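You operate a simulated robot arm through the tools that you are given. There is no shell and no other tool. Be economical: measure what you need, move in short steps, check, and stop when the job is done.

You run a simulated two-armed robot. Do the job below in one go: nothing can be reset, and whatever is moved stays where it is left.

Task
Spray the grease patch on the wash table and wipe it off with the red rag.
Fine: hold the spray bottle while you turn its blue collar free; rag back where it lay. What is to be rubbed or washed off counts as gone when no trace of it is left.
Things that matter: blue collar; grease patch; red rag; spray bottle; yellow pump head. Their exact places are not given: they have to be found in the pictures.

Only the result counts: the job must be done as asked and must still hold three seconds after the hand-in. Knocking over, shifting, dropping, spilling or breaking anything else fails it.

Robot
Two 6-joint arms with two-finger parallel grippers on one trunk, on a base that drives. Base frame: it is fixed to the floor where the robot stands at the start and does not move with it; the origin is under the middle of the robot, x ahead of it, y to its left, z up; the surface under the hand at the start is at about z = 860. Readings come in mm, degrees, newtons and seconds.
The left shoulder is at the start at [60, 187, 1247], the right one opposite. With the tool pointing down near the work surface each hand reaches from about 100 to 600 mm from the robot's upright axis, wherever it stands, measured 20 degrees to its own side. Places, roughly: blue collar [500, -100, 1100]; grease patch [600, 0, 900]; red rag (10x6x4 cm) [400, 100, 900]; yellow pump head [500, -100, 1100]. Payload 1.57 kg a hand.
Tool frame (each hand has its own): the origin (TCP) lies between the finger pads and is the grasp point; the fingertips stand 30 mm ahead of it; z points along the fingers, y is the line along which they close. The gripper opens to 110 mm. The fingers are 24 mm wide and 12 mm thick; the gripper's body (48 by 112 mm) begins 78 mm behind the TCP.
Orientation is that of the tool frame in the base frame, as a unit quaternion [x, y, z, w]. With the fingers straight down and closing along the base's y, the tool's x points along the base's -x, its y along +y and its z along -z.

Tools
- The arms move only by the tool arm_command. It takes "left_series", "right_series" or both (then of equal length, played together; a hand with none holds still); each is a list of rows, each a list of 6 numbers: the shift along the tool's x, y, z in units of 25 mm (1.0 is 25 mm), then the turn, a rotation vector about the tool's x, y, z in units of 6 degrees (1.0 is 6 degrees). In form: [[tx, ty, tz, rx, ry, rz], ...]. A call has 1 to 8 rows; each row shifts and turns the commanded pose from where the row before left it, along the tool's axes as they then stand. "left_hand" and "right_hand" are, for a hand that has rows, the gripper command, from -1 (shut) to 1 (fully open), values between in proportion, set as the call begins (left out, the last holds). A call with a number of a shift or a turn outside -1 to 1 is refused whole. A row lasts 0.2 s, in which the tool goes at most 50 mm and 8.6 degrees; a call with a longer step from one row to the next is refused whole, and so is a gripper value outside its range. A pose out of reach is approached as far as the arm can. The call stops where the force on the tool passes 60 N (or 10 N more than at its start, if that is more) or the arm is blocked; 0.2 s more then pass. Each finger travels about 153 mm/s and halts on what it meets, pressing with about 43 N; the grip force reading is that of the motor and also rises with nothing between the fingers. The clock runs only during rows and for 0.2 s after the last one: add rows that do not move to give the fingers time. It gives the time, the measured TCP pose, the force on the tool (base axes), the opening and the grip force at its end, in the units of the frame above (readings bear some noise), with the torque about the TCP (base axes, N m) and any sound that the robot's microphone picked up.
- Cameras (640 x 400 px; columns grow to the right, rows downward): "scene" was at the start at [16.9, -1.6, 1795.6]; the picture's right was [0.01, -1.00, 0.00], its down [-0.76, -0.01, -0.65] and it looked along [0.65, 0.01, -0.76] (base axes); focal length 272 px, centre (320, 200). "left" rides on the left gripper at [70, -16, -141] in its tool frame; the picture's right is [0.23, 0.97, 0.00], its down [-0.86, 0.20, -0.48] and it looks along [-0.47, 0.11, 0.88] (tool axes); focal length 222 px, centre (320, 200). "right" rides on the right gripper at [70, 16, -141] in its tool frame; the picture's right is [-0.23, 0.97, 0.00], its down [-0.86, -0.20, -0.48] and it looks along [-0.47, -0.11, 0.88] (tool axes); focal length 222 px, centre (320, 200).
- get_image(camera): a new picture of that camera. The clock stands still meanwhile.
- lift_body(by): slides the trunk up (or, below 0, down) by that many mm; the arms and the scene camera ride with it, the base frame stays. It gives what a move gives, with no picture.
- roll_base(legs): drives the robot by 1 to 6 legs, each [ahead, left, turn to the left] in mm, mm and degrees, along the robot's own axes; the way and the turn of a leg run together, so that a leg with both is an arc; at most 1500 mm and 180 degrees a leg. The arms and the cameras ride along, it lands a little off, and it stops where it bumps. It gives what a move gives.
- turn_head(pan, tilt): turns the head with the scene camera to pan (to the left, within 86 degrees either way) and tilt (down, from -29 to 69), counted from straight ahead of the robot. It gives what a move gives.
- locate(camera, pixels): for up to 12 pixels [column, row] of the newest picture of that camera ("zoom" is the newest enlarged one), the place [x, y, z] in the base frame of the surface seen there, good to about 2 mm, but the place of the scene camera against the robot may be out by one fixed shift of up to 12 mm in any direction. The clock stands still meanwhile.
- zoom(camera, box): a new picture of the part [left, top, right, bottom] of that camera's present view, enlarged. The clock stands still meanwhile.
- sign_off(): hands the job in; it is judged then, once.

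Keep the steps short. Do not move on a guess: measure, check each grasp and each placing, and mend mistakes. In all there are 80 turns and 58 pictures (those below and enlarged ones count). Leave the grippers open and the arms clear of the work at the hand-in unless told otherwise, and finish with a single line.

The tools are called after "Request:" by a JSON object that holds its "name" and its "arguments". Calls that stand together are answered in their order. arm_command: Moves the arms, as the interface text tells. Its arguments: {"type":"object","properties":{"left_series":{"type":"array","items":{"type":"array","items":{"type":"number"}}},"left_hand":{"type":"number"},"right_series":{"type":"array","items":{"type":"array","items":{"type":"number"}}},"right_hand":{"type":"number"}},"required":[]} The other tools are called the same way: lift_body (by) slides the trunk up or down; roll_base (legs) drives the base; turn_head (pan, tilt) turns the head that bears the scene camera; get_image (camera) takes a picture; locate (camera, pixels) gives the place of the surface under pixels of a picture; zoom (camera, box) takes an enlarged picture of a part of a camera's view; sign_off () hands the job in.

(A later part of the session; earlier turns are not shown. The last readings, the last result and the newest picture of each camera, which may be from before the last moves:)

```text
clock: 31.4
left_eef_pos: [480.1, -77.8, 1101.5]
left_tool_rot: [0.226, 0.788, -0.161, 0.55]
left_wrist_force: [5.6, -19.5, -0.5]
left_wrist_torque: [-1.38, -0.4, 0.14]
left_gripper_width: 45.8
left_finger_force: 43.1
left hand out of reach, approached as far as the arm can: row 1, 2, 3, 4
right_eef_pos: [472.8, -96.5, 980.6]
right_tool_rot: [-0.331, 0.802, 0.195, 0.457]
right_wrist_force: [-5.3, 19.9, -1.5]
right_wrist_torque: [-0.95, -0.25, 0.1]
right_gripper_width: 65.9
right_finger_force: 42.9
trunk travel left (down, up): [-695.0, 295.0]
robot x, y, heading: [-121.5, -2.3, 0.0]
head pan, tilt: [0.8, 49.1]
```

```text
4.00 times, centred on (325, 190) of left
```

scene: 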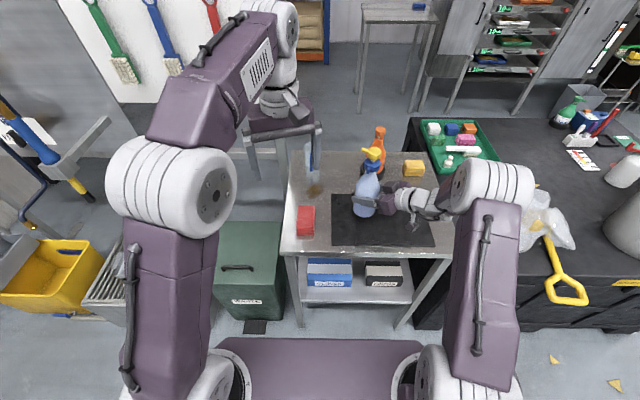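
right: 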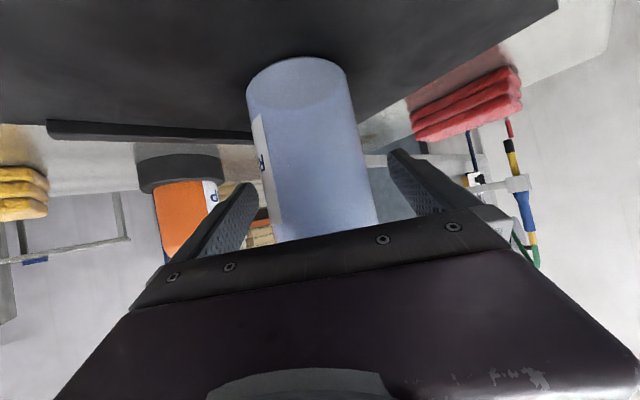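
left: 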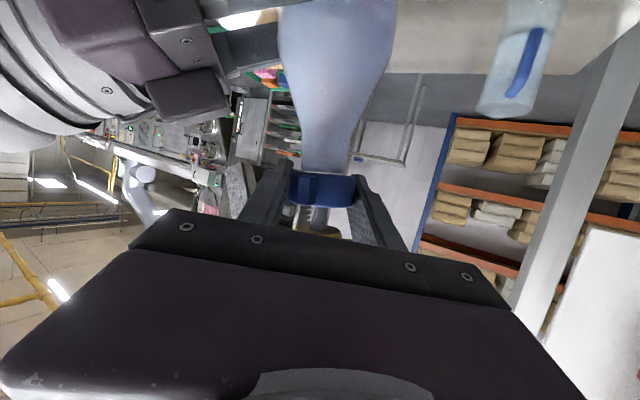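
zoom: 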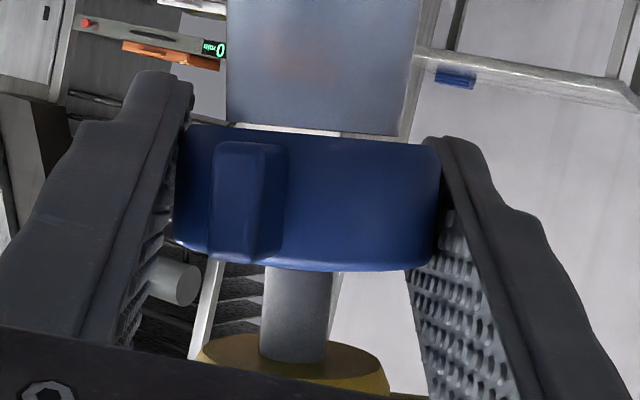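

The wing moved with the hand (~17° of turn so far). Now I recentre the left hand and turn the bottle clockwise 24° with the right hand.

Request:
{"name": "arm_command", "arguments": {"left_series": [[0, -0.15, 0.1, 0, 0, 0], [0, -0.15, 0.1, 0, 0, 0], [0, 0, 0, 0, 0, 0], [0, 0, 0, 0, 0, 0]], "right_series": [[0, 0, 0, 0.863, -0.01, 0.508], [0, 0, 0, 0.863, -0.01, 0.508], [0, 0, 0, 0.863, -0.01, 0.508], [0, 0, 0, 0.863, -0.01, 0.508]]}}

Request:
{"name": "zoom", "arguments": {"camera": "left", "box": [260, 140, 390, 240]}}

```text
clock: 32.5
left_eef_pos: [480.2, -85.3, 1099.9]
left_tool_rot: [0.227, 0.787, -0.164, 0.55]
left_wrist_force: [4.1, 9.8, 8.2]
left_wrist_torque: [0.38, 0.34, -0.09]
left_gripper_width: 45.0
left_finger_force: 42.9
right_eef_pos: [473.8, -98.1, 981.0]
right_tool_rot: [-0.155, 0.854, 0.095, 0.487]
right_wrist_force: [-2.9, -9.4, -12.0]
right_wrist_torque: [0.66, -0.73, 0.05]
right_gripper_width: 65.8
right_finger_force: 43.2
trunk travel left (down, up): [-695.0, 295.0]
robot x, y, heading: [-126.5, 2.4, -0.2]
head pan, tilt: [0.8, 49.1]
```

```text
4.00 times, centred on (325, 190) of left
```

zoom: 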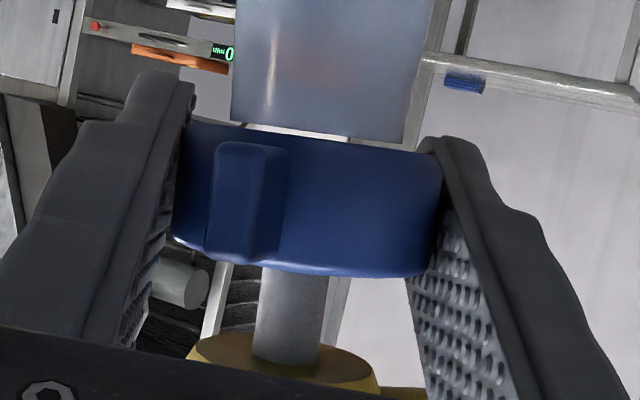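

The collar stays with the left hand while the bottle turned, about 41° in all. Turning another 24° with the right hand.

Request:
{"name": "arm_command", "arguments": {"right_series": [[0, 0, 0, 0.863, -0.01, 0.508], [0, 0, 0, 0.863, -0.01, 0.508], [0, 0, 0, 0.863, -0.01, 0.508], [0, 0, 0, 0.863, -0.01, 0.508]]}}

Request:
{"name": "zoom", "arguments": {"camera": "scene", "box": [320, 110, 440, 230]}}

```text
clock: 33.5
left_eef_pos: [479.1, -86.5, 1101.5]
left_tool_rot: [0.229, 0.785, -0.166, 0.551]
left_wrist_force: [-1.1, -29.1, 14.6]
left_wrist_torque: [-1.32, 0.11, 0.01]
left_gripper_width: 45.4
left_finger_force: 42.7
right_eef_pos: [479.6, -102.6, 983.4]
right_tool_rot: [-0.113, 0.862, 0.077, 0.488]
right_wrist_force: [0.0, 29.1, -20.1]
right_wrist_torque: [-2.34, -0.17, -0.01]
right_gripper_width: 66.9
right_finger_force: 43.0
right hand out of reach, approached as far as the arm can: row 1, 2, 3, 4
trunk travel left (down, up): [-695.0, 295.0]
robot x, y, heading: [-121.1, 1.2, 0.3]
head pan, tilt: [0.8, 49.1]
```

```text
3.33 times, centred on (380, 170) of scene
```

zoom: 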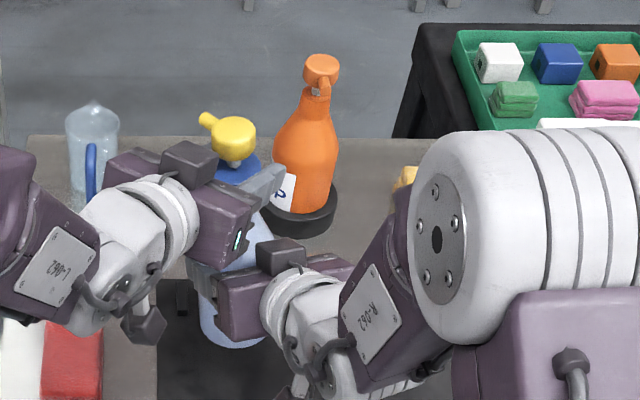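

The right hand is at its limit too; total turn is ≈47°. I'll release the left hand and back it off along its fingers for a fresh grasp.

Request:
{"name": "arm_command", "arguments": {"left_series": [[0, 0, 0, 0, 0, 0], [0, 0, 0, 0, 0, 0], [0, 0, 0, 0, 0, 0], [0, 0, -1, 0, 0, 0], [0, 0, -1, 0, 0, 0], [0, 0, -1, 0, 0, 0], [0, 0, -1, 0, 0, 0]], "left_hand": 1}}

Request:
{"name": "zoom", "arguments": {"camera": "left", "box": [240, 60, 400, 240]}}

```text
clock: 35.0
left_eef_pos: [396.7, -33.5, 1134.3]
left_tool_rot: [0.225, 0.787, -0.16, 0.552]
left_wrist_force: [-0.3, -0.4, 0.1]
left_wrist_torque: [-0.02, -0.01, 0.02]
left_gripper_width: 109.9
left_finger_force: 0.0
right_eef_pos: [479.8, -104.2, 985.8]
right_tool_rot: [-0.112, 0.862, 0.077, 0.489]
right_wrist_force: [0.0, 0.6, -4.4]
right_wrist_torque: [0.0, -0.01, -0.02]
right_gripper_width: 65.8
right_finger_force: 43.8
trunk travel left (down, up): [-695.0, 295.0]
robot x, y, heading: [-121.6, 1.1, 0.2]
head pan, tilt: [0.8, 49.1]
```

```text
2.22 times, centred on (320, 150) of left
```

zoom: 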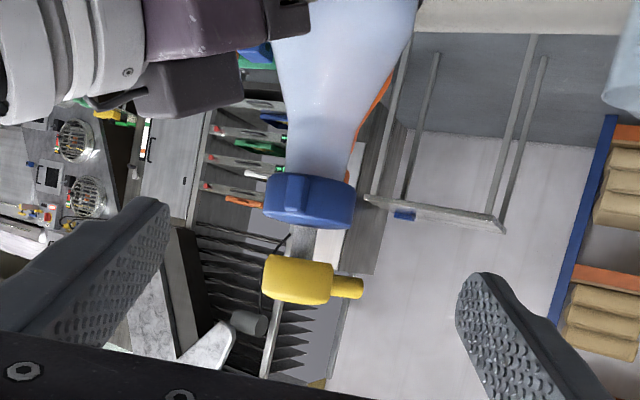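

Released cleanly. I'll measure the wing, nozzle and bottle now.

Request:
{"name": "locate", "arguments": {"camera": "zoom", "pixels": [[290, 192], [268, 205], [352, 205], [310, 205], [300, 280], [360, 290], [345, 287], [320, 140], [300, 180], [270, 278], [325, 75], [320, 20]]}}

```text
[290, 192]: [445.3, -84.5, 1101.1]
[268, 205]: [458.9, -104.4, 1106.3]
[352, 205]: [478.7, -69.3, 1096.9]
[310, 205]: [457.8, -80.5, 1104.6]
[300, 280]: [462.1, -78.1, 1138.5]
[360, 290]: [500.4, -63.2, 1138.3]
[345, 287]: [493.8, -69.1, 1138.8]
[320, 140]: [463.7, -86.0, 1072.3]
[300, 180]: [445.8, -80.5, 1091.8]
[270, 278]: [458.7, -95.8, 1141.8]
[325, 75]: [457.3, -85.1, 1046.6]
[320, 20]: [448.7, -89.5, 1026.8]
```

The wing is at 162° and the nozzle at 51°, which is less relative turn than I expected. I'll check the label in the right camera to see if the bottle slipped in the right grip.

Request:
{"name": "get_image", "arguments": {"camera": "right"}}

```text
25 pictures are left
```

right: 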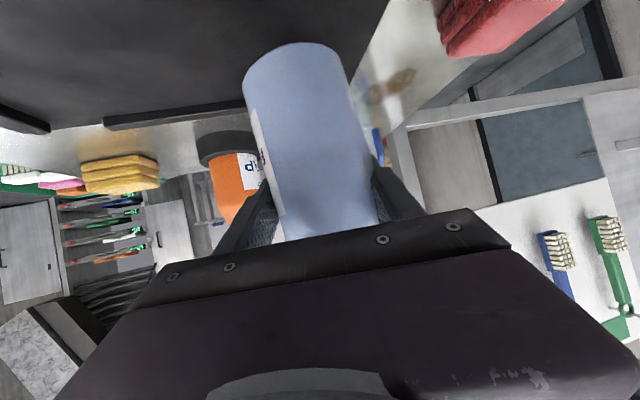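

Label shows only a few degrees' slip, so the collar has turned ≈40° relative to the bottle. For the next stroke I wind the right hand back counter-clockwise and the left hand clockwise, both clear of each other.

Request:
{"name": "arm_command", "arguments": {"left_series": [[0, 0, -1, 0.94, 0, 0.34], [0, 0, -0.5, 0.94, 0, 0.34], [0, 0, 0, 0.94, 0, 0.34], [0, 0, 0, 0.94, 0, 0.34], [0, 0, 0, 0.94, 0, 0.34], [0, 0, 0, 0.94, 0, 0.34], [0, 0, 0, 0.94, 0, 0.34], [0, 0, 0, 0.94, 0, 0.34]], "right_series": [[0, 0, 0, -0.863, 0.01, -0.508], [0, 0, 0, -0.863, 0.01, -0.508], [0, 0, 0, -0.863, 0.01, -0.508], [0, 0, 0, -0.863, 0.01, -0.508], [0, 0, 0, -0.863, 0.01, -0.508], [0, 0, 0, -0.863, 0.01, -0.508], [0, 0, 0, -0.863, 0.01, -0.508], [0, 0, 0, -0.863, 0.01, -0.508]]}}

```text
clock: 36.9
left_eef_pos: [371.0, -15.3, 1146.2]
left_tool_rot: [0.527, 0.627, -0.372, 0.438]
left_wrist_force: [1.1, 0.3, -0.4]
left_wrist_torque: [-0.06, -0.01, 0.0]
left_gripper_width: 109.9
left_finger_force: 0.1
right_eef_pos: [482.1, -104.2, 982.7]
right_tool_rot: [-0.451, 0.739, 0.273, 0.419]
right_wrist_force: [0.5, -0.2, -4.7]
right_wrist_torque: [0.0, 0.0, 0.07]
right_gripper_width: 65.3
right_finger_force: 43.1
trunk travel left (down, up): [-695.0, 295.0]
robot x, y, heading: [-116.3, -0.2, -0.0]
head pan, tilt: [0.8, 49.1]
```

Right yaw is 64°, left -80°. Left at -105° with the bottle 80 mm nearer should be in reach. I'll bring the bottle nearer, upright it (it leaned ≈6°), yaw it 10° more, and swing the left hand round to face it.

Request:
{"name": "arm_command", "arguments": {"left_series": [[0.1, 0.62, -0.07, 0.94, 0, 0.34], [0.1, 0.62, -0.07, 0.94, 0, 0.34], [0.1, 0.62, -0.07, 0.94, 0, 0.34], [0.1, 0.62, -0.07, 0.94, 0, 0.34], [0, 0, 0, 0, 0, 0], [0, 0, 0, 0, 0, 0]], "right_series": [[0, 0, 0, -0.5, 0, 0.87], [0, 0, 0, 0, 0, 0], [0.193, 0.716, -0.298, -0.73, 0.02, -0.43], [0.193, 0.716, -0.298, -0.73, 0.02, -0.43], [0.193, 0.716, -0.298, 0, 0, 0], [0.193, 0.716, -0.298, 0, 0, 0]]}}

Request:
{"name": "get_image", "arguments": {"camera": "left"}}

```text
clock: 38.2
left_eef_pos: [400.7, -3.9, 1132.4]
left_tool_rot: [0.645, 0.503, -0.455, 0.351]
left_wrist_force: [0.0, -0.4, 0.3]
left_wrist_torque: [-0.04, -0.02, -0.03]
left_gripper_width: 110.2
left_finger_force: 0.1
left hand out of reach, approached as far as the arm can: row 4
right_eef_pos: [401.7, -112.7, 991.9]
right_tool_rot: [-0.492, 0.706, 0.348, 0.373]
right_wrist_force: [0.3, 0.1, -4.5]
right_wrist_torque: [-0.05, -0.02, 0.0]
right_gripper_width: 65.4
right_finger_force: 42.9
trunk travel left (down, up): [-695.0, 295.0]
robot x, y, heading: [-121.4, -0.0, 0.2]
head pan, tilt: [0.8, 49.1]
```

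```text
24 pictures are left
```

left: 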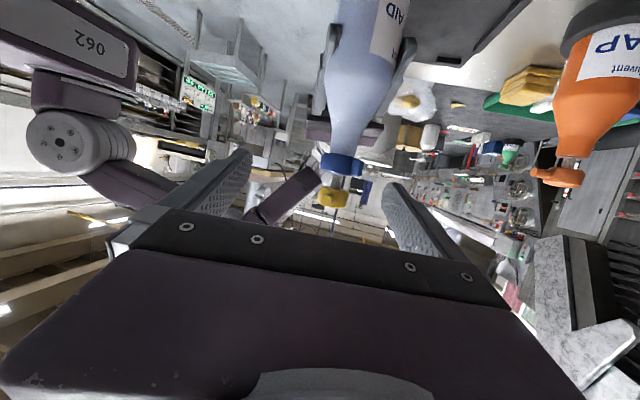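

Left yaw is -104°. I'll zoom and measure the collar and wing.

Request:
{"name": "zoom", "arguments": {"camera": "left", "box": [290, 120, 390, 220]}}

Request:
{"name": "locate", "arguments": {"camera": "left", "pixels": [[342, 162], [323, 165], [360, 164], [332, 197], [352, 90], [333, 90], [374, 90], [350, 130]]}}

```text
4.00 times, centred on (340, 170) of left
```

zoom: 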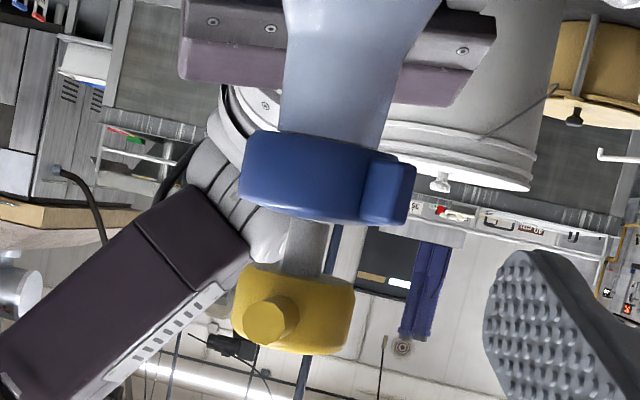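

```text
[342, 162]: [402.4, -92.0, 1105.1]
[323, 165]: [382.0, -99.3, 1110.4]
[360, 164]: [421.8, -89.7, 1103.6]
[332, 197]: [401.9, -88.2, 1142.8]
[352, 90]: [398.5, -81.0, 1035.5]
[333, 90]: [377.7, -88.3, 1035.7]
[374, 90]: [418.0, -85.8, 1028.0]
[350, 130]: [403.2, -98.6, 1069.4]
```

The wing is on the far-right side at ≈37°, just outside the finger slot; closing would push it the right way (counter-clockwise). Approaching now: first sideways, then forward.

Request:
{"name": "arm_command", "arguments": {"left_series": [[-0.23, 0.58, 0, 0, 0, 0], [-0.23, 0.58, 0, 0, 0, 0], [0, 0, 0.87, 0, 0, 0], [0, 0, 0.87, 0, 0, 0], [0, 0, 0.87, 0, 0, 0], [0, 0, 0.87, 0, 0, 0], [0, 0, 0.87, 0, 0, 0]]}}

Request:
{"name": "get_image", "arguments": {"camera": "left"}}

```text
clock: 39.9
left_eef_pos: [395.3, -112.0, 1105.0]
left_tool_rot: [0.644, 0.504, -0.455, 0.354]
left_wrist_force: [1.0, 0.0, -0.2]
left_wrist_torque: [-0.01, 0.01, -0.02]
left_gripper_width: 109.9
left_finger_force: 0.1
left hand out of reach, approached as far as the arm can: row 2
right_eef_pos: [402.0, -114.1, 991.2]
right_tool_rot: [-0.491, 0.706, 0.348, 0.374]
right_wrist_force: [0.5, -0.1, -4.9]
right_wrist_torque: [-0.01, -0.04, 0.0]
right_gripper_width: 65.3
right_finger_force: 42.6
trunk travel left (down, up): [-695.0, 295.0]
robot x, y, heading: [-122.5, 1.7, 0.1]
head pan, tilt: [0.8, 49.1]
```

```text
22 pictures are left
```

left: 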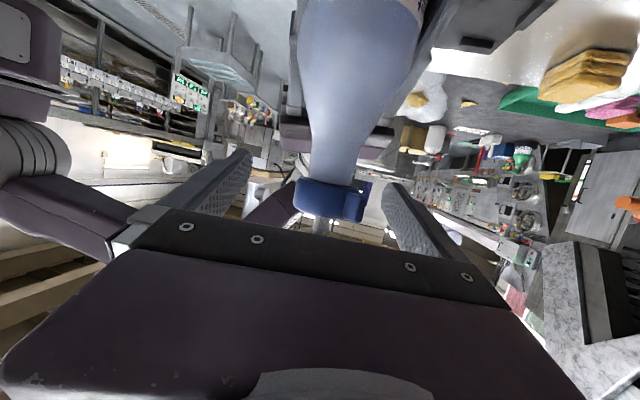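

The collar and wing are between the fingers. I'll shift 6 mm to centre, then close.

Request:
{"name": "arm_command", "arguments": {"left_series": [[0, 0.25, 0, 0, 0, 0]]}}

Request:
{"name": "arm_command", "arguments": {"left_series": [[0, 0, 0, 0, 0, 0], [0, 0, 0, 0, 0, 0], [0, 0, 0, 0, 0, 0]], "left_hand": -1}}

```text
clock: 40.2
left_eef_pos: [401.8, -113.8, 1104.4]
left_tool_rot: [0.644, 0.504, -0.455, 0.353]
left_wrist_force: [0.2, 1.4, 0.1]
left_wrist_torque: [0.0, 0.0, 0.02]
left_gripper_width: 109.9
left_finger_force: 0.1
right_eef_pos: [401.5, -112.2, 990.6]
right_tool_rot: [-0.491, 0.706, 0.348, 0.374]
right_wrist_force: [0.8, -1.5, -4.8]
right_wrist_torque: [0.0, -0.05, -0.02]
right_gripper_width: 65.7
right_finger_force: 42.8
trunk travel left (down, up): [-695.0, 295.0]
robot x, y, heading: [-124.6, 0.1, -0.1]
head pan, tilt: [0.8, 49.1]
```

```text
clock: 41.0
left_eef_pos: [401.2, -113.1, 1105.1]
left_tool_rot: [0.643, 0.504, -0.455, 0.353]
left_wrist_force: [-6.9, 1.7, 1.0]
left_wrist_torque: [0.02, 0.44, 0.02]
left_gripper_width: 44.4
left_finger_force: 43.9
right_eef_pos: [401.5, -111.7, 991.4]
right_tool_rot: [-0.491, 0.706, 0.347, 0.374]
right_wrist_force: [6.6, -1.4, -5.7]
right_wrist_torque: [0.09, 0.41, 0.0]
right_gripper_width: 65.2
right_finger_force: 43.1
trunk travel left (down, up): [-695.0, 295.0]
robot x, y, heading: [-121.6, 0.8, 0.1]
head pan, tilt: [0.8, 49.1]
```

Gripped at 44.4 mm. Turning counter-clockwise 30° with the left hand.

Request:
{"name": "arm_command", "arguments": {"left_series": [[0, 0, 0, -0.94, 0, -0.338], [0, 0, 0, -0.94, 0, -0.338], [0, 0, 0, -0.94, 0, -0.338], [0, 0, 0, -0.94, 0, -0.338], [0, 0, 0, -0.94, 0, -0.338]]}}

```text
clock: 42.2
left_eef_pos: [400.7, -112.9, 1103.6]
left_tool_rot: [0.492, 0.654, -0.347, 0.459]
left_wrist_force: [-4.7, 5.6, 0.3]
left_wrist_torque: [0.52, 0.01, -0.01]
left_gripper_width: 44.2
left_finger_force: 43.1
right_eef_pos: [400.2, -113.1, 992.1]
right_tool_rot: [-0.491, 0.706, 0.348, 0.373]
right_wrist_force: [3.9, -5.0, -4.3]
right_wrist_torque: [0.14, 0.4, 0.01]
right_gripper_width: 65.7
right_finger_force: 42.7
trunk travel left (down, up): [-695.0, 295.0]
robot x, y, heading: [-122.5, -3.7, -0.2]
head pan, tilt: [0.8, 49.1]
```

Low torque, no side load. Continuing 30° with the left while the right turns the bottle 30° clockwise.

Request:
{"name": "arm_command", "arguments": {"left_series": [[0, 0, 0, -0.94, 0, -0.338], [0, 0, 0, -0.94, 0, -0.338], [0, 0, 0, -0.94, 0, -0.338], [0, 0, 0, -0.94, 0, -0.338], [0, 0, 0, -0.94, 0, -0.338]], "right_series": [[0, 0, 0, 0.868, -0.125, 0.479], [0, 0, 0, 0.868, -0.125, 0.479], [0, 0, 0, 0.868, -0.125, 0.479], [0, 0, 0, 0.868, -0.125, 0.479], [0, 0, 0, 0.868, -0.125, 0.479]]}}

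Request:
{"name": "get_image", "arguments": {"camera": "left"}}

```text
clock: 43.5
left_eef_pos: [400.1, -114.0, 1104.1]
left_tool_rot: [0.307, 0.758, -0.217, 0.533]
left_wrist_force: [22.2, -10.2, -6.7]
left_wrist_torque: [-0.75, -0.64, -1.45]
left_gripper_width: 45.3
left_finger_force: 42.9
right_eef_pos: [399.3, -110.3, 991.7]
right_tool_rot: [-0.295, 0.808, 0.24, 0.449]
right_wrist_force: [-21.5, 11.2, 7.5]
right_wrist_torque: [-0.4, -1.89, 1.41]
right_gripper_width: 71.7
right_finger_force: 43.3
trunk travel left (down, up): [-695.0, 295.0]
robot x, y, heading: [-124.3, -0.3, 0.2]
head pan, tilt: [0.8, 49.1]
```

```text
21 pictures are left
```

left: 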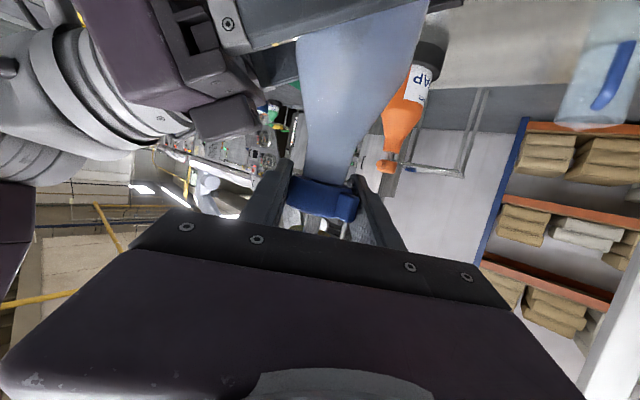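

A clear torque of 1.45 N·m about the vertical appeared: the collar is at its end stop. I'll release the left hand and back it off to inspect.

Request:
{"name": "arm_command", "arguments": {"left_series": [[0, 0, 0, 0, 0, 0], [0, 0, 0, 0, 0, 0], [0, 0, 0, 0, 0, 0], [0, 0, -1, 0, 0, 0], [0, 0, -1, 0, 0, 0], [0, 0, -1, 0, 0, 0], [0, 0, -1, 0, 0, 0], [0, 0, -1, 0, 0, 0]], "left_hand": 1}}

Request:
{"name": "zoom", "arguments": {"camera": "left", "box": [250, 30, 410, 190]}}

```text
clock: 45.2
left_eef_pos: [316.1, -30.0, 1146.2]
left_tool_rot: [0.307, 0.759, -0.216, 0.532]
left_wrist_force: [0.2, 1.2, 0.1]
left_wrist_torque: [0.01, 0.02, 0.01]
left_gripper_width: 109.9
left_finger_force: 0.1
right_eef_pos: [401.4, -112.8, 991.3]
right_tool_rot: [-0.292, 0.809, 0.239, 0.45]
right_wrist_force: [0.0, 0.5, -3.8]
right_wrist_torque: [-0.02, 0.01, -0.03]
right_gripper_width: 68.7
right_finger_force: 43.2
trunk travel left (down, up): [-695.0, 295.0]
robot x, y, heading: [-123.4, 4.2, -0.1]
head pan, tilt: [0.8, 49.1]
```

```text
2.50 times, centred on (330, 110) of left
```

zoom: 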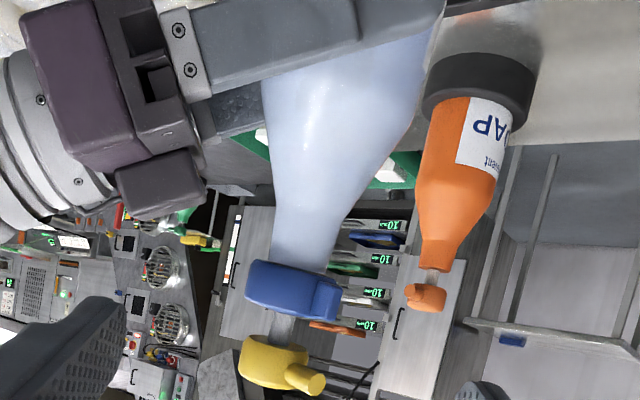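

The wing now sits about under the nozzle: ≈90–100° turned, so it's at its stop. I'll measure the bottle pose.

Request:
{"name": "locate", "arguments": {"camera": "zoom", "pixels": [[318, 380], [300, 372], [265, 365], [283, 328], [325, 298], [255, 285], [285, 290], [335, 325], [300, 215], [340, 100], [275, 150], [385, 150]]}}

Request:
{"name": "get_image", "arguments": {"camera": "scene"}}

```text
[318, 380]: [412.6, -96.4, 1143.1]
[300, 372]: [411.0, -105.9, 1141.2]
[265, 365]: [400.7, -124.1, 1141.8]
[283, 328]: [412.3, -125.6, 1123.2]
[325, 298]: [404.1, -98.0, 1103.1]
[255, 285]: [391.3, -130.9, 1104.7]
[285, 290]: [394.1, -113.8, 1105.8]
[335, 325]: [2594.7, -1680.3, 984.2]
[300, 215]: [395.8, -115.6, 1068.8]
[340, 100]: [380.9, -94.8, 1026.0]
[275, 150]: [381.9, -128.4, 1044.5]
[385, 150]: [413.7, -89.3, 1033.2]
```

```text
19 pictures are left
```

scene: 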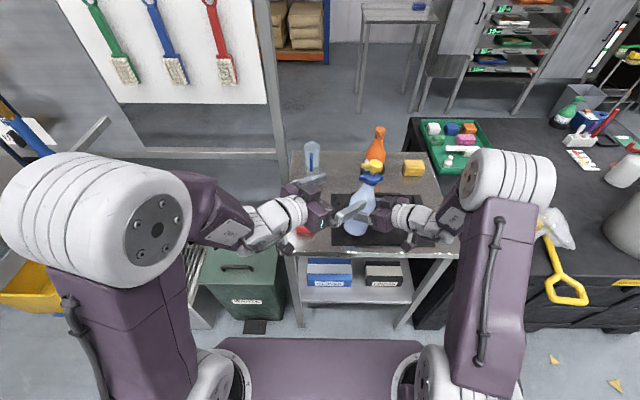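

The bottle leans ≈8° in the grip, and the nozzle points to ≈85°. I'll drive 100 mm ahead for reach. Then the right hand straightens the bottle, yaws it to face the patch and begins tilting it forward.

Request:
{"name": "roll_base", "arguments": {"legs": [[100, 0, 0]]}}

Request:
{"name": "arm_command", "arguments": {"right_series": [[0.22, -0.6, -0.55, 0.32, -0.01, -0.58], [0.22, -0.6, -0.55, 0.32, -0.01, -0.58], [0.22, -0.6, -0.55, 0.73, 0.01, 0.405], [0.22, -0.6, -0.55, 0.73, 0.01, 0.405], [0.22, -0.6, -0.55, 0.73, 0.01, 0.405], [0, 0, 0, 0.313, 0.77, -0.592], [0, 0, 0, 0.313, 0.77, -0.592], [0, 0, 0, 0.313, 0.77, -0.592]]}}

```text
clock: 46.4
left_eef_pos: [418.2, -30.2, 1145.5]
left_tool_rot: [0.307, 0.759, -0.217, 0.532]
left_wrist_force: [0.5, 0.6, 0.7]
left_wrist_torque: [0.01, 0.01, -0.02]
left_gripper_width: 110.0
left_finger_force: 0.1
right_eef_pos: [501.9, -112.1, 993.3]
right_tool_rot: [-0.291, 0.81, 0.238, 0.45]
right_wrist_force: [-0.1, -0.2, -4.5]
right_wrist_torque: [-0.02, 0.02, -0.02]
right_gripper_width: 68.5
right_finger_force: 43.5
trunk travel left (down, up): [-695.0, 295.0]
robot x, y, heading: [-24.2, -0.4, -0.1]
head pan, tilt: [0.8, 49.1]
```

```text
clock: 48.2
left_eef_pos: [417.3, -30.6, 1145.1]
left_tool_rot: [0.307, 0.759, -0.217, 0.532]
left_wrist_force: [-0.3, 0.1, 0.0]
left_wrist_torque: [0.0, 0.02, 0.01]
left_gripper_width: 109.9
left_finger_force: 0.1
right_eef_pos: [499.3, -220.3, 1005.9]
right_tool_rot: [-0.284, 0.869, 0.01, 0.406]
right_wrist_force: [-0.5, -1.3, -4.2]
right_wrist_torque: [0.02, 0.03, 0.05]
right_gripper_width: 68.2
right_finger_force: 43.5
right hand out of reach, approached as far as the arm can: row 8
trunk travel left (down, up): [-695.0, 295.0]
robot x, y, heading: [-23.0, 3.6, 0.1]
head pan, tilt: [0.8, 49.1]
```

Position (499,-220,1006) and mostly on plan. Continuing the forward tilt 36° more.

Request:
{"name": "arm_command", "arguments": {"right_series": [[0, 0, 0, 0.313, 0.77, -0.592], [0, 0, 0, 0.313, 0.77, -0.592], [0, 0, 0, 0.313, 0.77, -0.592], [0, 0, 0, 0.313, 0.77, -0.592], [0, 0, 0, 0.313, 0.77, -0.592], [0, 0, 0, 0.313, 0.77, -0.592]]}}

Request:
{"name": "zoom", "arguments": {"camera": "left", "box": [220, 0, 420, 125]}}

Request:
{"name": "zoom", "arguments": {"camera": "scene", "box": [290, 120, 450, 240]}}

```text
clock: 49.6
left_eef_pos: [416.5, -29.6, 1145.8]
left_tool_rot: [0.307, 0.759, -0.217, 0.532]
left_wrist_force: [0.5, 0.3, 0.0]
left_wrist_torque: [0.02, -0.01, 0.02]
left_gripper_width: 109.9
left_finger_force: 0.1
right_eef_pos: [515.1, -230.6, 1029.1]
right_tool_rot: [-0.388, 0.87, -0.22, 0.211]
right_wrist_force: [-0.2, -0.2, -4.1]
right_wrist_torque: [0.06, -0.02, 0.0]
right_gripper_width: 68.1
right_finger_force: 43.2
right hand out of reach, approached as far as the arm can: row 1, 2, 3, 4
trunk travel left (down, up): [-695.0, 295.0]
robot x, y, heading: [-21.7, 1.0, -0.0]
head pan, tilt: [0.8, 49.1]
```

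```text
3.20 times, centred on (320, 62) of left
```

zoom: 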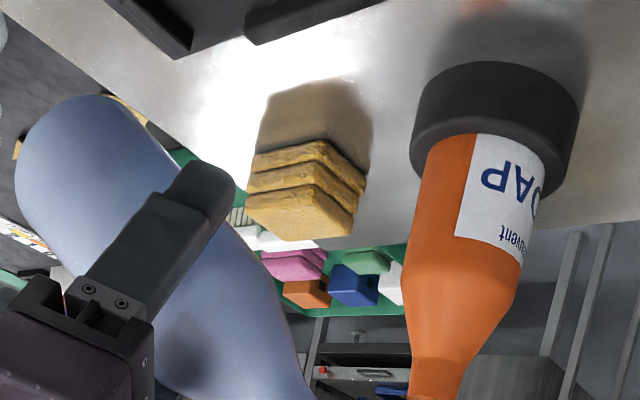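

```text
3.33 times, centred on (370, 180) of scene
```

zoom: 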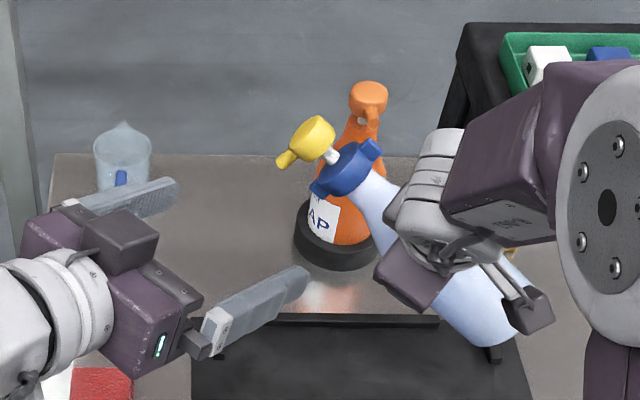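

The bottle is tilted with the nozzle aiming down toward the patch. Measuring head, nozzle, collar and the soap in this zoom.

Request:
{"name": "locate", "arguments": {"camera": "zoom", "pixels": [[312, 132], [281, 162], [295, 152], [326, 128], [330, 156], [345, 168], [365, 190], [390, 215], [480, 330], [367, 90], [122, 145], [175, 190]]}}

```text
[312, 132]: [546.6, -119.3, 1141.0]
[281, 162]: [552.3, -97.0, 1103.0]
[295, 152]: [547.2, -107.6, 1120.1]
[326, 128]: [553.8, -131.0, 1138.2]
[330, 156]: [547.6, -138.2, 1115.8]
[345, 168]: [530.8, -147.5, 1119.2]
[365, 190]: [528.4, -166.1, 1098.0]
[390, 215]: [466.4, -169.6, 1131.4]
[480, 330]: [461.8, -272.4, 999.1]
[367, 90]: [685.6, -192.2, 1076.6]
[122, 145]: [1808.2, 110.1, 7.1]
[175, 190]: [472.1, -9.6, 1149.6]
```

Nozzle direction (0.25,0.51,-0.83) would hit ≈(621,46), a bit beyond the patch. I'll lower and shift the bottle by (-8,+22,-55) so it aims at the patch. Meanwhile the left hand closes and yaws to ≈-95° for pressing the head.

Request:
{"name": "arm_command", "arguments": {"left_series": [[0, 0, -0.5, 0.941, 0, 0.344], [0, 0, -0.5, 0.941, 0, 0.344], [0, 0, 0, 0.941, 0, 0.344], [0, 0, 0, 0.941, 0, 0.344], [0, 0, 0, 0.941, 0, 0.344], [0, 0, 0, 0.941, 0, 0.344], [0, 0, 0, 0.941, 0, 0.344], [0, 0, 0, 0.941, 0, 0.344]], "right_series": [[0, 0.48, 0.35, 0, 0, 0], [0, 0.48, 0.35, 0, 0, 0], [0, 0.48, 0.35, 0, 0, 0], [-0.03, 0.48, 0.35, 0, 0, 0], [0, 0, 0, 0, 0, 0], [0, 0, 0, 0, 0, 0], [0, 0, 0, 0, 0, 0], [0, 0, 0, 0, 0, 0]], "left_hand": -1}}

```text
clock: 51.4
left_eef_pos: [402.3, -13.0, 1153.2]
left_tool_rot: [0.591, 0.566, -0.416, 0.398]
left_wrist_force: [-0.8, 0.0, 0.8]
left_wrist_torque: [-0.01, -0.01, -0.01]
left_gripper_width: 0.3
left_finger_force: 21.3
right_eef_pos: [507.2, -208.6, 973.8]
right_tool_rot: [-0.388, 0.869, -0.22, 0.212]
right_wrist_force: [0.0, 0.7, -3.9]
right_wrist_torque: [0.03, -0.02, -0.01]
right_gripper_width: 68.2
right_finger_force: 43.1
trunk travel left (down, up): [-695.0, 295.0]
robot x, y, heading: [-23.9, 1.5, 0.3]
head pan, tilt: [0.8, 49.1]
```

The right hand landed as planned. Moving the left closed fingers to 60 mm before the pump head.

Request:
{"name": "arm_command", "arguments": {"left_series": [[0.3, 0.94, 0.05, 0, 0, 0], [0.3, 0.94, 0.05, 0, 0, 0], [0.3, 0.94, 0.05, 0, 0, 0], [0.3, 0.94, 0.05, 0, 0, 0], [0.3, 0.94, 0.05, 0, 0, 0], [0.3, 0.94, 0.05, 0, 0, 0]]}}

Request:
{"name": "get_image", "arguments": {"camera": "left"}}

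Request:
{"name": "zoom", "arguments": {"camera": "scene", "box": [290, 120, 450, 240]}}

```text
clock: 52.8
left_eef_pos: [544.2, -9.2, 1108.6]
left_tool_rot: [0.591, 0.567, -0.414, 0.397]
left_wrist_force: [-0.1, -0.5, -0.6]
left_wrist_torque: [0.0, 0.02, -0.03]
left_gripper_width: 0.0
left_finger_force: 21.0
right_eef_pos: [506.5, -210.1, 973.8]
right_tool_rot: [-0.389, 0.87, -0.219, 0.211]
right_wrist_force: [-1.4, 0.8, -3.9]
right_wrist_torque: [0.05, 0.01, -0.01]
right_gripper_width: 68.3
right_finger_force: 43.1
trunk travel left (down, up): [-695.0, 295.0]
robot x, y, heading: [-21.7, -3.2, -0.0]
head pan, tilt: [0.8, 49.1]
```

```text
16 pictures are left
```

left: 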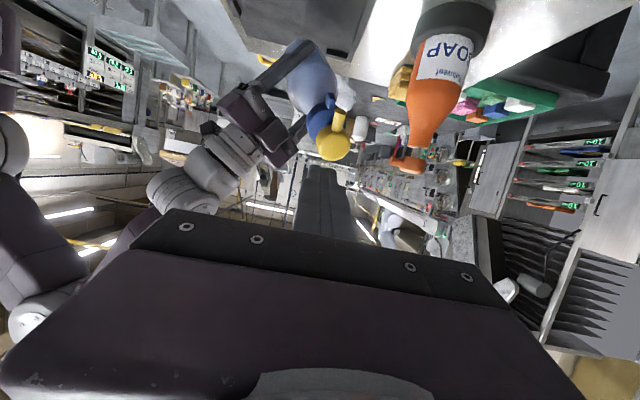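

```text
3.33 times, centred on (370, 180) of scene
```

zoom: 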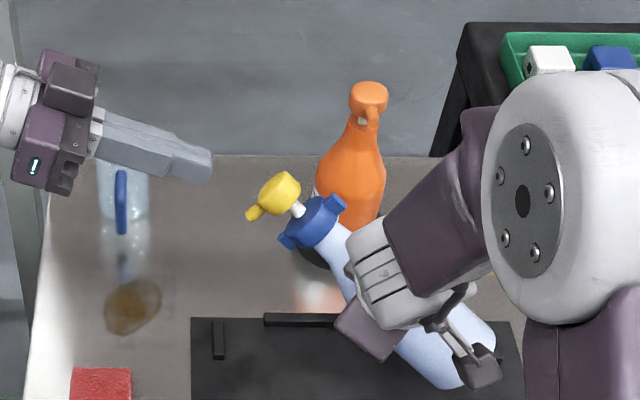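

The left fingers face the head; I'll measure the head top exactly from the left camera.

Request:
{"name": "locate", "arguments": {"camera": "left", "pixels": [[333, 146], [322, 146], [345, 144], [333, 156], [337, 122], [320, 122]]}}

Request:
{"name": "locate", "arguments": {"camera": "zoom", "pixels": [[277, 188], [251, 213], [131, 305], [210, 165], [150, 305], [112, 305]]}}

```text
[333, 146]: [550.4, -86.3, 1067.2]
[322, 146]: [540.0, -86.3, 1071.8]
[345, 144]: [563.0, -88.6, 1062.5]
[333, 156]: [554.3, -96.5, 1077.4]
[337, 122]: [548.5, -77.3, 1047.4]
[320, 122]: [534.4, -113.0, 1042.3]
```

```text
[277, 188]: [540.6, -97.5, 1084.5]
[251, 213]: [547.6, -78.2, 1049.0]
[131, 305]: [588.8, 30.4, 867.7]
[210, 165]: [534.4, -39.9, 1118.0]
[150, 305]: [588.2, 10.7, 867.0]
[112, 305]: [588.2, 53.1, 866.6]
```

Head top centre is (550,-87,1067). I align in front of it and press along the pump axis ~40 mm, watching force and sound.

Request:
{"name": "arm_command", "arguments": {"left_series": [[0.126, 0.35, 0.69, 0, 0, 0], [0.126, 0.35, 0.69, 0, 0, 0], [0.137, -0.164, 0.45, 0, 0, 0], [0.137, -0.164, 0.45, 0, 0, 0], [0.137, -0.164, 0.45, 0, 0, 0], [0, 0, 0, 0, 0, 0]]}}

Request:
{"name": "get_image", "arguments": {"camera": "left"}}

```text
clock: 54.2
left_eef_pos: [547.7, -68.6, 1073.8]
left_tool_rot: [0.589, 0.568, -0.413, 0.401]
left_wrist_force: [5.5, 17.6, 14.6]
left_wrist_torque: [0.05, 0.0, 0.06]
left_gripper_width: 0.2
left_finger_force: 21.4
right_eef_pos: [503.7, -209.9, 973.5]
right_tool_rot: [-0.387, 0.871, -0.219, 0.209]
right_wrist_force: [-7.1, -16.7, -18.5]
right_wrist_torque: [-0.23, 0.03, 0.04]
right_gripper_width: 68.3
right_finger_force: 43.1
trunk travel left (down, up): [-695.0, 295.0]
robot x, y, heading: [-23.4, -1.3, 0.1]
head pan, tilt: [0.8, 49.1]
heard: click
```

```text
14 pictures are left
```

left: 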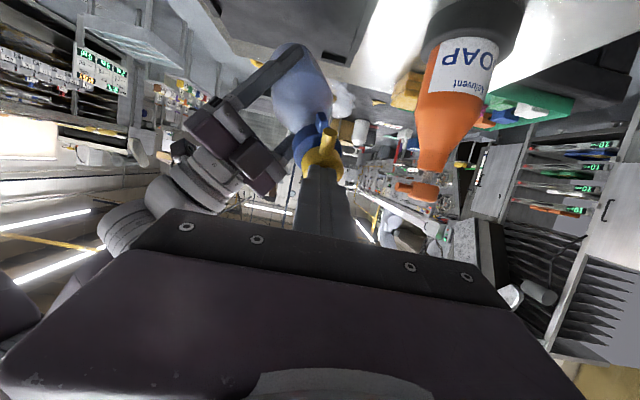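

A click and ~24 N. I'll press 10 mm deeper, then release, and look at the patch.

Request:
{"name": "arm_command", "arguments": {"left_series": [[0.06, -0.07, 0.18, 0, 0, 0], [0.06, -0.07, 0.18, 0, 0, 0], [0, 0, 0, 0, 0, 0], [-0.137, 0.164, -0.45, 0, 0, 0], [-0.137, 0.164, -0.45, 0, 0, 0], [0, 0, 0, 0, 0, 0]]}}

Request:
{"name": "zoom", "arguments": {"camera": "scene", "box": [290, 140, 410, 230]}}

```text
clock: 55.6
left_eef_pos: [551.4, -57.5, 1079.2]
left_tool_rot: [0.59, 0.568, -0.414, 0.397]
left_wrist_force: [-0.2, 1.0, 0.1]
left_wrist_torque: [0.0, 0.0, 0.0]
left_gripper_width: 0.2
left_finger_force: 21.4
right_eef_pos: [507.6, -207.7, 975.6]
right_tool_rot: [-0.388, 0.87, -0.22, 0.212]
right_wrist_force: [-1.2, -0.2, -4.1]
right_wrist_torque: [0.17, -0.06, 0.03]
right_gripper_width: 67.4
right_finger_force: 43.5
trunk travel left (down, up): [-695.0, 295.0]
robot x, y, heading: [-24.1, -3.9, -0.1]
head pan, tilt: [0.8, 49.1]
```

```text
4.44 times, centred on (350, 185) of scene
```

zoom: 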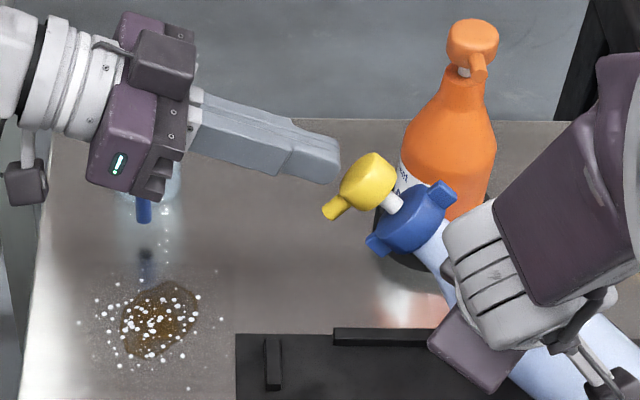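

The spray landed: white droplets cover the patch. Now I retreat the left hand, raise the bottle 40 mm and drive back 120 mm so that I can stand the bottle back up.

Request:
{"name": "arm_command", "arguments": {"left_series": [[-0.2, 0, -1, 0, 0, 0], [-0.2, 0, -1, 0, 0, 0], [0, 0, -1, 0, 0, 0], [0, 0, -0.6, 0, 0, 0]], "right_series": [[0, 0, 0, 0, 0, 0], [-0.16, -0.44, -0.65, 0, 0, 0], [-0.16, -0.44, -0.65, 0, 0, 0], [0, 0, 0, 0, 0, 0]]}}

Request:
{"name": "roll_base", "arguments": {"legs": [[-120, 0, 0]]}}

Request:
{"name": "arm_command", "arguments": {"right_series": [[0, 0, 0, -0.313, -0.77, 0.592], [0, 0, 0, -0.313, -0.77, 0.592], [0, 0, 0, -0.313, -0.77, 0.592], [0, 0, 0, -0.313, -0.77, 0.592]]}}

```text
clock: 56.6
left_eef_pos: [555.2, 25.7, 1118.3]
left_tool_rot: [0.59, 0.567, -0.415, 0.398]
left_wrist_force: [0.3, -0.7, 0.6]
left_wrist_torque: [-0.01, 0.0, 0.02]
left_gripper_width: 0.0
left_finger_force: 21.8
right_eef_pos: [508.5, -208.2, 1012.9]
right_tool_rot: [-0.388, 0.87, -0.219, 0.211]
right_wrist_force: [0.0, 0.4, -3.6]
right_wrist_torque: [0.09, -0.03, -0.02]
right_gripper_width: 67.1
right_finger_force: 43.1
trunk travel left (down, up): [-695.0, 295.0]
robot x, y, heading: [-24.6, -3.6, -0.0]
head pan, tilt: [0.8, 49.1]
```

```text
clock: 57.9
left_eef_pos: [432.9, 23.6, 1118.1]
left_tool_rot: [0.59, 0.567, -0.415, 0.398]
left_wrist_force: [0.0, -0.2, 0.6]
left_wrist_torque: [0.01, -0.02, 0.01]
left_gripper_width: 0.0
left_finger_force: 21.3
right_eef_pos: [385.3, -209.3, 1012.4]
right_tool_rot: [-0.388, 0.87, -0.219, 0.211]
right_wrist_force: [0.3, 1.0, -4.5]
right_wrist_torque: [0.16, 0.0, 0.02]
right_gripper_width: 67.5
right_finger_force: 42.7
trunk travel left (down, up): [-695.0, 295.0]
robot x, y, heading: [-145.4, 0.1, 0.0]
head pan, tilt: [0.8, 49.1]
```

```text
clock: 58.9
left_eef_pos: [431.6, 24.5, 1118.0]
left_tool_rot: [0.591, 0.567, -0.415, 0.397]
left_wrist_force: [-0.2, 1.0, 1.5]
left_wrist_torque: [0.03, -0.01, 0.01]
left_gripper_width: 0.0
left_finger_force: 21.9
right_eef_pos: [390.1, -217.1, 1016.7]
right_tool_rot: [-0.338, 0.877, -0.133, 0.313]
right_wrist_force: [0.9, -0.1, -3.5]
right_wrist_torque: [0.06, -0.06, -0.02]
right_gripper_width: 67.3
right_finger_force: 42.6
right hand out of reach, approached as far as the arm can: row 3
trunk travel left (down, up): [-695.0, 295.0]
robot x, y, heading: [-146.4, -2.7, -0.2]
head pan, tilt: [0.8, 49.1]
```

Too near again; I'll move toward the bottle's place (477,-144) first, then keep tilting it upright.

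Request:
{"name": "arm_command", "arguments": {"right_series": [[-0.99, 0.09, 0.54, 0, 0, 0], [-0.99, 0.09, 0.54, 0, 0, 0], [-0.99, 0.09, 0.54, 0, 0, 0], [-0.99, 0.09, 0.54, 0, 0, 0], [0, 0, 0, -0.313, -0.77, 0.592], [0, 0, 0, -0.313, -0.77, 0.592], [0, 0, 0, -0.313, -0.77, 0.592], [0, 0, 0, -0.313, -0.77, 0.592]]}}

Request:
{"name": "arm_command", "arguments": {"right_series": [[0, 0, 0, -0.313, -0.77, 0.592], [0, 0, 0, -0.156, -0.385, 0.296], [0, 0, 0, -0.877, -0.013, -0.486], [0, 0, 0, -0.877, -0.013, -0.486], [0, 0, 0, -0.877, -0.013, -0.486]]}}

Request:
{"name": "zoom", "arguments": {"camera": "scene", "box": [280, 120, 440, 240]}}

```text
clock: 60.6
left_eef_pos: [431.7, 23.4, 1117.5]
left_tool_rot: [0.59, 0.568, -0.414, 0.398]
left_wrist_force: [0.4, -0.2, -0.1]
left_wrist_torque: [-0.01, 0.02, 0.03]
left_gripper_width: 0.0
left_finger_force: 21.4
right_eef_pos: [453.9, -157.2, 1014.6]
right_tool_rot: [-0.271, 0.866, 0.023, 0.42]
right_wrist_force: [0.2, -0.5, -4.4]
right_wrist_torque: [0.04, -0.01, 0.01]
right_gripper_width: 67.0
right_finger_force: 43.1
right hand out of reach, approached as far as the arm can: row 3, 4, 5
trunk travel left (down, up): [-695.0, 295.0]
robot x, y, heading: [-146.4, -0.5, 0.0]
head pan, tilt: [0.8, 49.1]
```

```text
clock: 61.9
left_eef_pos: [431.8, 23.8, 1118.1]
left_tool_rot: [0.591, 0.567, -0.415, 0.397]
left_wrist_force: [-0.4, 0.4, -0.2]
left_wrist_torque: [0.0, -0.01, 0.0]
left_gripper_width: 0.0
left_finger_force: 21.2
right_eef_pos: [454.6, -156.3, 1015.1]
right_tool_rot: [-0.365, 0.809, 0.161, 0.432]
right_wrist_force: [-0.5, -0.1, -4.5]
right_wrist_torque: [0.0, -0.01, 0.03]
right_gripper_width: 67.3
right_finger_force: 43.3
trunk travel left (down, up): [-695.0, 295.0]
robot x, y, heading: [-144.6, -0.1, 0.1]
head pan, tilt: [0.8, 49.1]
```

```text
3.33 times, centred on (360, 180) of scene
```

zoom: 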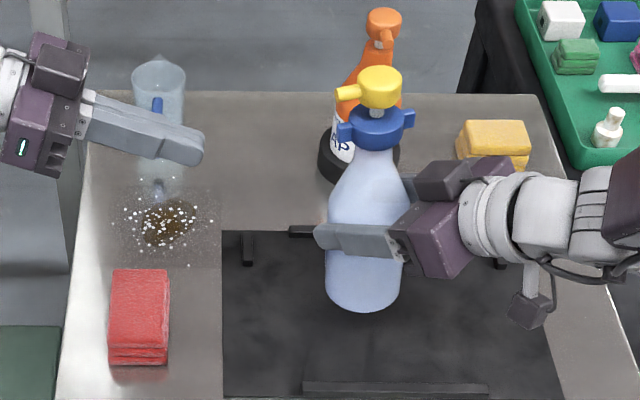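

The bottle is almost upright. Measuring its lean on the collar and the body.

Request:
{"name": "locate", "arguments": {"camera": "zoom", "pixels": [[377, 138], [381, 85], [363, 270], [363, 300], [332, 270], [402, 280], [365, 215], [355, 125], [405, 122], [362, 307], [300, 330], [340, 95]]}}

```text
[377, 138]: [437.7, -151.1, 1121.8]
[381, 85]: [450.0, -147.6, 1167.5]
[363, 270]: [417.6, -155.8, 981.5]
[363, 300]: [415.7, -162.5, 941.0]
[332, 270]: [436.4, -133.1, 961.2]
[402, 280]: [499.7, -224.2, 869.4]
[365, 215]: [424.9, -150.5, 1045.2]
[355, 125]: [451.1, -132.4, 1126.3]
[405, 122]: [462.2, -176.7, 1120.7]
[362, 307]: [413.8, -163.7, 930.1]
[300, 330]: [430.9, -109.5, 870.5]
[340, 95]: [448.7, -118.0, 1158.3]
```

Lean ≈4° toward (+x,+y). I'll correct it, return over (475,-144) and lower 45 mm.

Request:
{"name": "arm_command", "arguments": {"right_series": [[0, 0, 0, 0.09, -0.64, -0.07], [0.33, -0.05, 0.59, 0, 0, 0], [0.33, -0.05, 0.59, 0, 0, 0], [0.33, -0.05, 0.59, 0, 0, 0], [0.1, 0, 0.08, 0, 0, 0]]}}

Request:
{"name": "zoom", "arguments": {"camera": "scene", "box": [330, 140, 430, 240]}}

```text
clock: 63.0
left_eef_pos: [431.8, 24.9, 1118.6]
left_tool_rot: [0.59, 0.567, -0.414, 0.399]
left_wrist_force: [-0.3, -0.1, -0.4]
left_wrist_torque: [0.01, 0.0, -0.04]
left_gripper_width: 0.1
left_finger_force: 21.2
right_eef_pos: [475.9, -142.1, 970.7]
right_tool_rot: [-0.36, 0.793, 0.166, 0.463]
right_wrist_force: [-0.3, -1.7, 1.9]
right_wrist_torque: [0.0, 0.14, 0.01]
right_gripper_width: 67.2
right_finger_force: 42.9
trunk travel left (down, up): [-695.0, 295.0]
robot x, y, heading: [-148.7, 3.6, 0.0]
head pan, tilt: [0.8, 49.1]
```

```text
4.00 times, centred on (380, 190) of scene
```

zoom: 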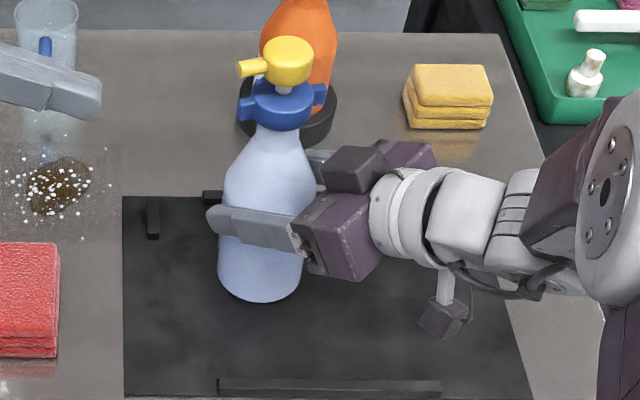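

Vertical force rose to +1.9 N: the bottle touches the mat. I'll lower 2 mm more, then open and back straight out.

Request:
{"name": "arm_command", "arguments": {"right_series": [[0.07, 0, 0.05, 0, 0, 0], [0, 0, 0, 0, 0, 0]]}}

Request:
{"name": "arm_command", "arguments": {"right_series": [[0, 0, 0, 0, 0, 0], [0, 0, 0, 0, 0, 0], [0, 0, 0, 0, 0, 0], [0, 0, -0.5, 0, 0, 0], [0, 0, -1, 0, 0, 0], [0, 0, -1, 0, 0, 0], [0, 0, -1, 0, 0, 0], [0, 0, -1, 0, 0, 0]], "right_hand": 1}}

Request:
{"name": "get_image", "arguments": {"camera": "scene"}}

```text
clock: 63.6
left_eef_pos: [429.1, 24.0, 1119.2]
left_tool_rot: [0.59, 0.566, -0.414, 0.399]
left_wrist_force: [1.0, 0.4, -0.5]
left_wrist_torque: [-0.02, 0.01, -0.03]
left_gripper_width: 0.1
left_finger_force: 21.4
right_eef_pos: [475.8, -142.7, 970.5]
right_tool_rot: [-0.36, 0.792, 0.166, 0.464]
right_wrist_force: [3.0, -2.1, 14.9]
right_wrist_torque: [0.3, -0.24, -0.09]
right_gripper_width: 66.9
right_finger_force: 43.2
trunk travel left (down, up): [-695.0, 295.0]
robot x, y, heading: [-142.4, 3.7, -0.0]
head pan, tilt: [0.8, 49.1]
```

```text
clock: 65.5
left_eef_pos: [430.7, 23.7, 1118.5]
left_tool_rot: [0.591, 0.567, -0.414, 0.398]
left_wrist_force: [-0.9, 0.6, -0.3]
left_wrist_torque: [0.04, 0.02, 0.02]
left_gripper_width: 0.2
left_finger_force: 20.9
right_eef_pos: [405.7, -209.8, 1024.8]
right_tool_rot: [-0.359, 0.793, 0.166, 0.463]
right_wrist_force: [-1.0, -0.4, -0.4]
right_wrist_torque: [0.02, -0.01, 0.01]
right_gripper_width: 110.0
right_finger_force: 0.0
trunk travel left (down, up): [-695.0, 295.0]
robot x, y, heading: [-142.8, -1.4, -0.0]
head pan, tilt: [0.8, 49.1]
```

```text
10 pictures are left
```

scene: 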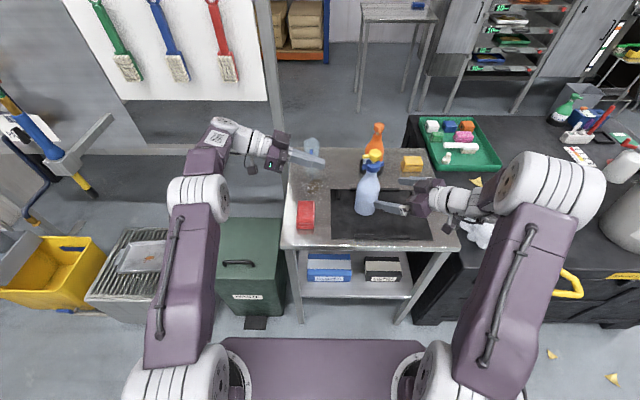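

The bottle stands free on the mat. Next: raise the right hand well clear, turn the left hand to point straight down (one combined rotation), then drive ahead for the wiping.

Request:
{"name": "arm_command", "arguments": {"left_series": [[0, 0, 0, -0.7, 0.67, -0.995], [0, 0, 0, -0.7, 0.67, -0.995], [0, 0, 0, -0.7, 0.67, -0.995], [0, 0, 0, -0.7, 0.67, -0.995], [0, 0, 0, -0.7, 0.67, -0.995], [0, 0, 0, -0.7, 0.67, -0.995], [0, 0, 0, -0.7, 0.67, -0.995], [0, 0, 0, -0.7, 0.67, -0.995]], "right_series": [[-0.854, -0.07, -0.515, 0, 0, 0], [-0.854, -0.07, -0.515, 0, 0, 0], [-0.854, -0.07, -0.515, 0, 0, 0], [-0.854, -0.07, -0.515, 0, 0, 0], [-0.854, -0.07, -0.515, 0, 0, 0], [-0.854, -0.07, -0.515, 0, 0, 0], [-0.854, -0.07, -0.515, 0, 0, 0], [-0.854, -0.07, -0.515, 0, 0, 0]], "left_hand": 1}}

Request:
{"name": "arm_command", "arguments": {"left_series": [[0, 0, 0, -0.7, 0.67, -0.995], [0, 0, 0, -0.7, 0.67, -0.995], [0, 0, 0, -0.7, 0.67, -0.995], [0, 0, 0, -0.7, 0.67, -0.995], [0, 0, 0, -0.7, 0.67, -0.995]], "right_series": [[0.416, -0.687, -0.596, 0, 0, 0], [0.416, -0.687, -0.596, 0, 0, 0], [0.416, -0.687, -0.596, 0, 0, 0], [0.416, -0.687, -0.596, 0, 0, 0], [0, 0, 0, 0, 0, 0]]}}

```text
clock: 67.2
left_eef_pos: [432.2, 23.5, 1119.0]
left_tool_rot: [0.269, 0.927, -0.188, 0.183]
left_wrist_force: [0.4, 0.7, -0.2]
left_wrist_torque: [0.01, 0.03, 0.0]
left_gripper_width: 110.1
left_finger_force: 0.0
right_eef_pos: [406.1, -211.4, 1226.1]
right_tool_rot: [-0.359, 0.793, 0.166, 0.463]
right_wrist_force: [0.2, -0.1, -0.5]
right_wrist_torque: [0.02, -0.02, 0.02]
right_gripper_width: 109.8
right_finger_force: 0.0
trunk travel left (down, up): [-695.0, 295.0]
robot x, y, heading: [-144.7, -1.2, 0.0]
head pan, tilt: [0.8, 49.1]
```

```text
clock: 68.5
left_eef_pos: [404.1, 34.8, 1110.1]
left_tool_rot: [0.014, 1.0, -0.011, 0.012]
left_wrist_force: [-0.3, 0.1, 0.4]
left_wrist_torque: [0.02, 0.01, 0.05]
left_gripper_width: 110.1
left_finger_force: 0.1
left hand out of reach, approached as far as the arm can: row 4, 5
right_eef_pos: [407.1, -310.8, 1224.4]
right_tool_rot: [-0.36, 0.793, 0.166, 0.463]
right_wrist_force: [-0.6, 0.0, 0.2]
right_wrist_torque: [0.0, -0.01, 0.01]
right_gripper_width: 110.0
right_finger_force: 0.0
trunk travel left (down, up): [-695.0, 295.0]
robot x, y, heading: [-147.7, -2.7, 0.1]
head pan, tilt: [0.8, 49.1]
```

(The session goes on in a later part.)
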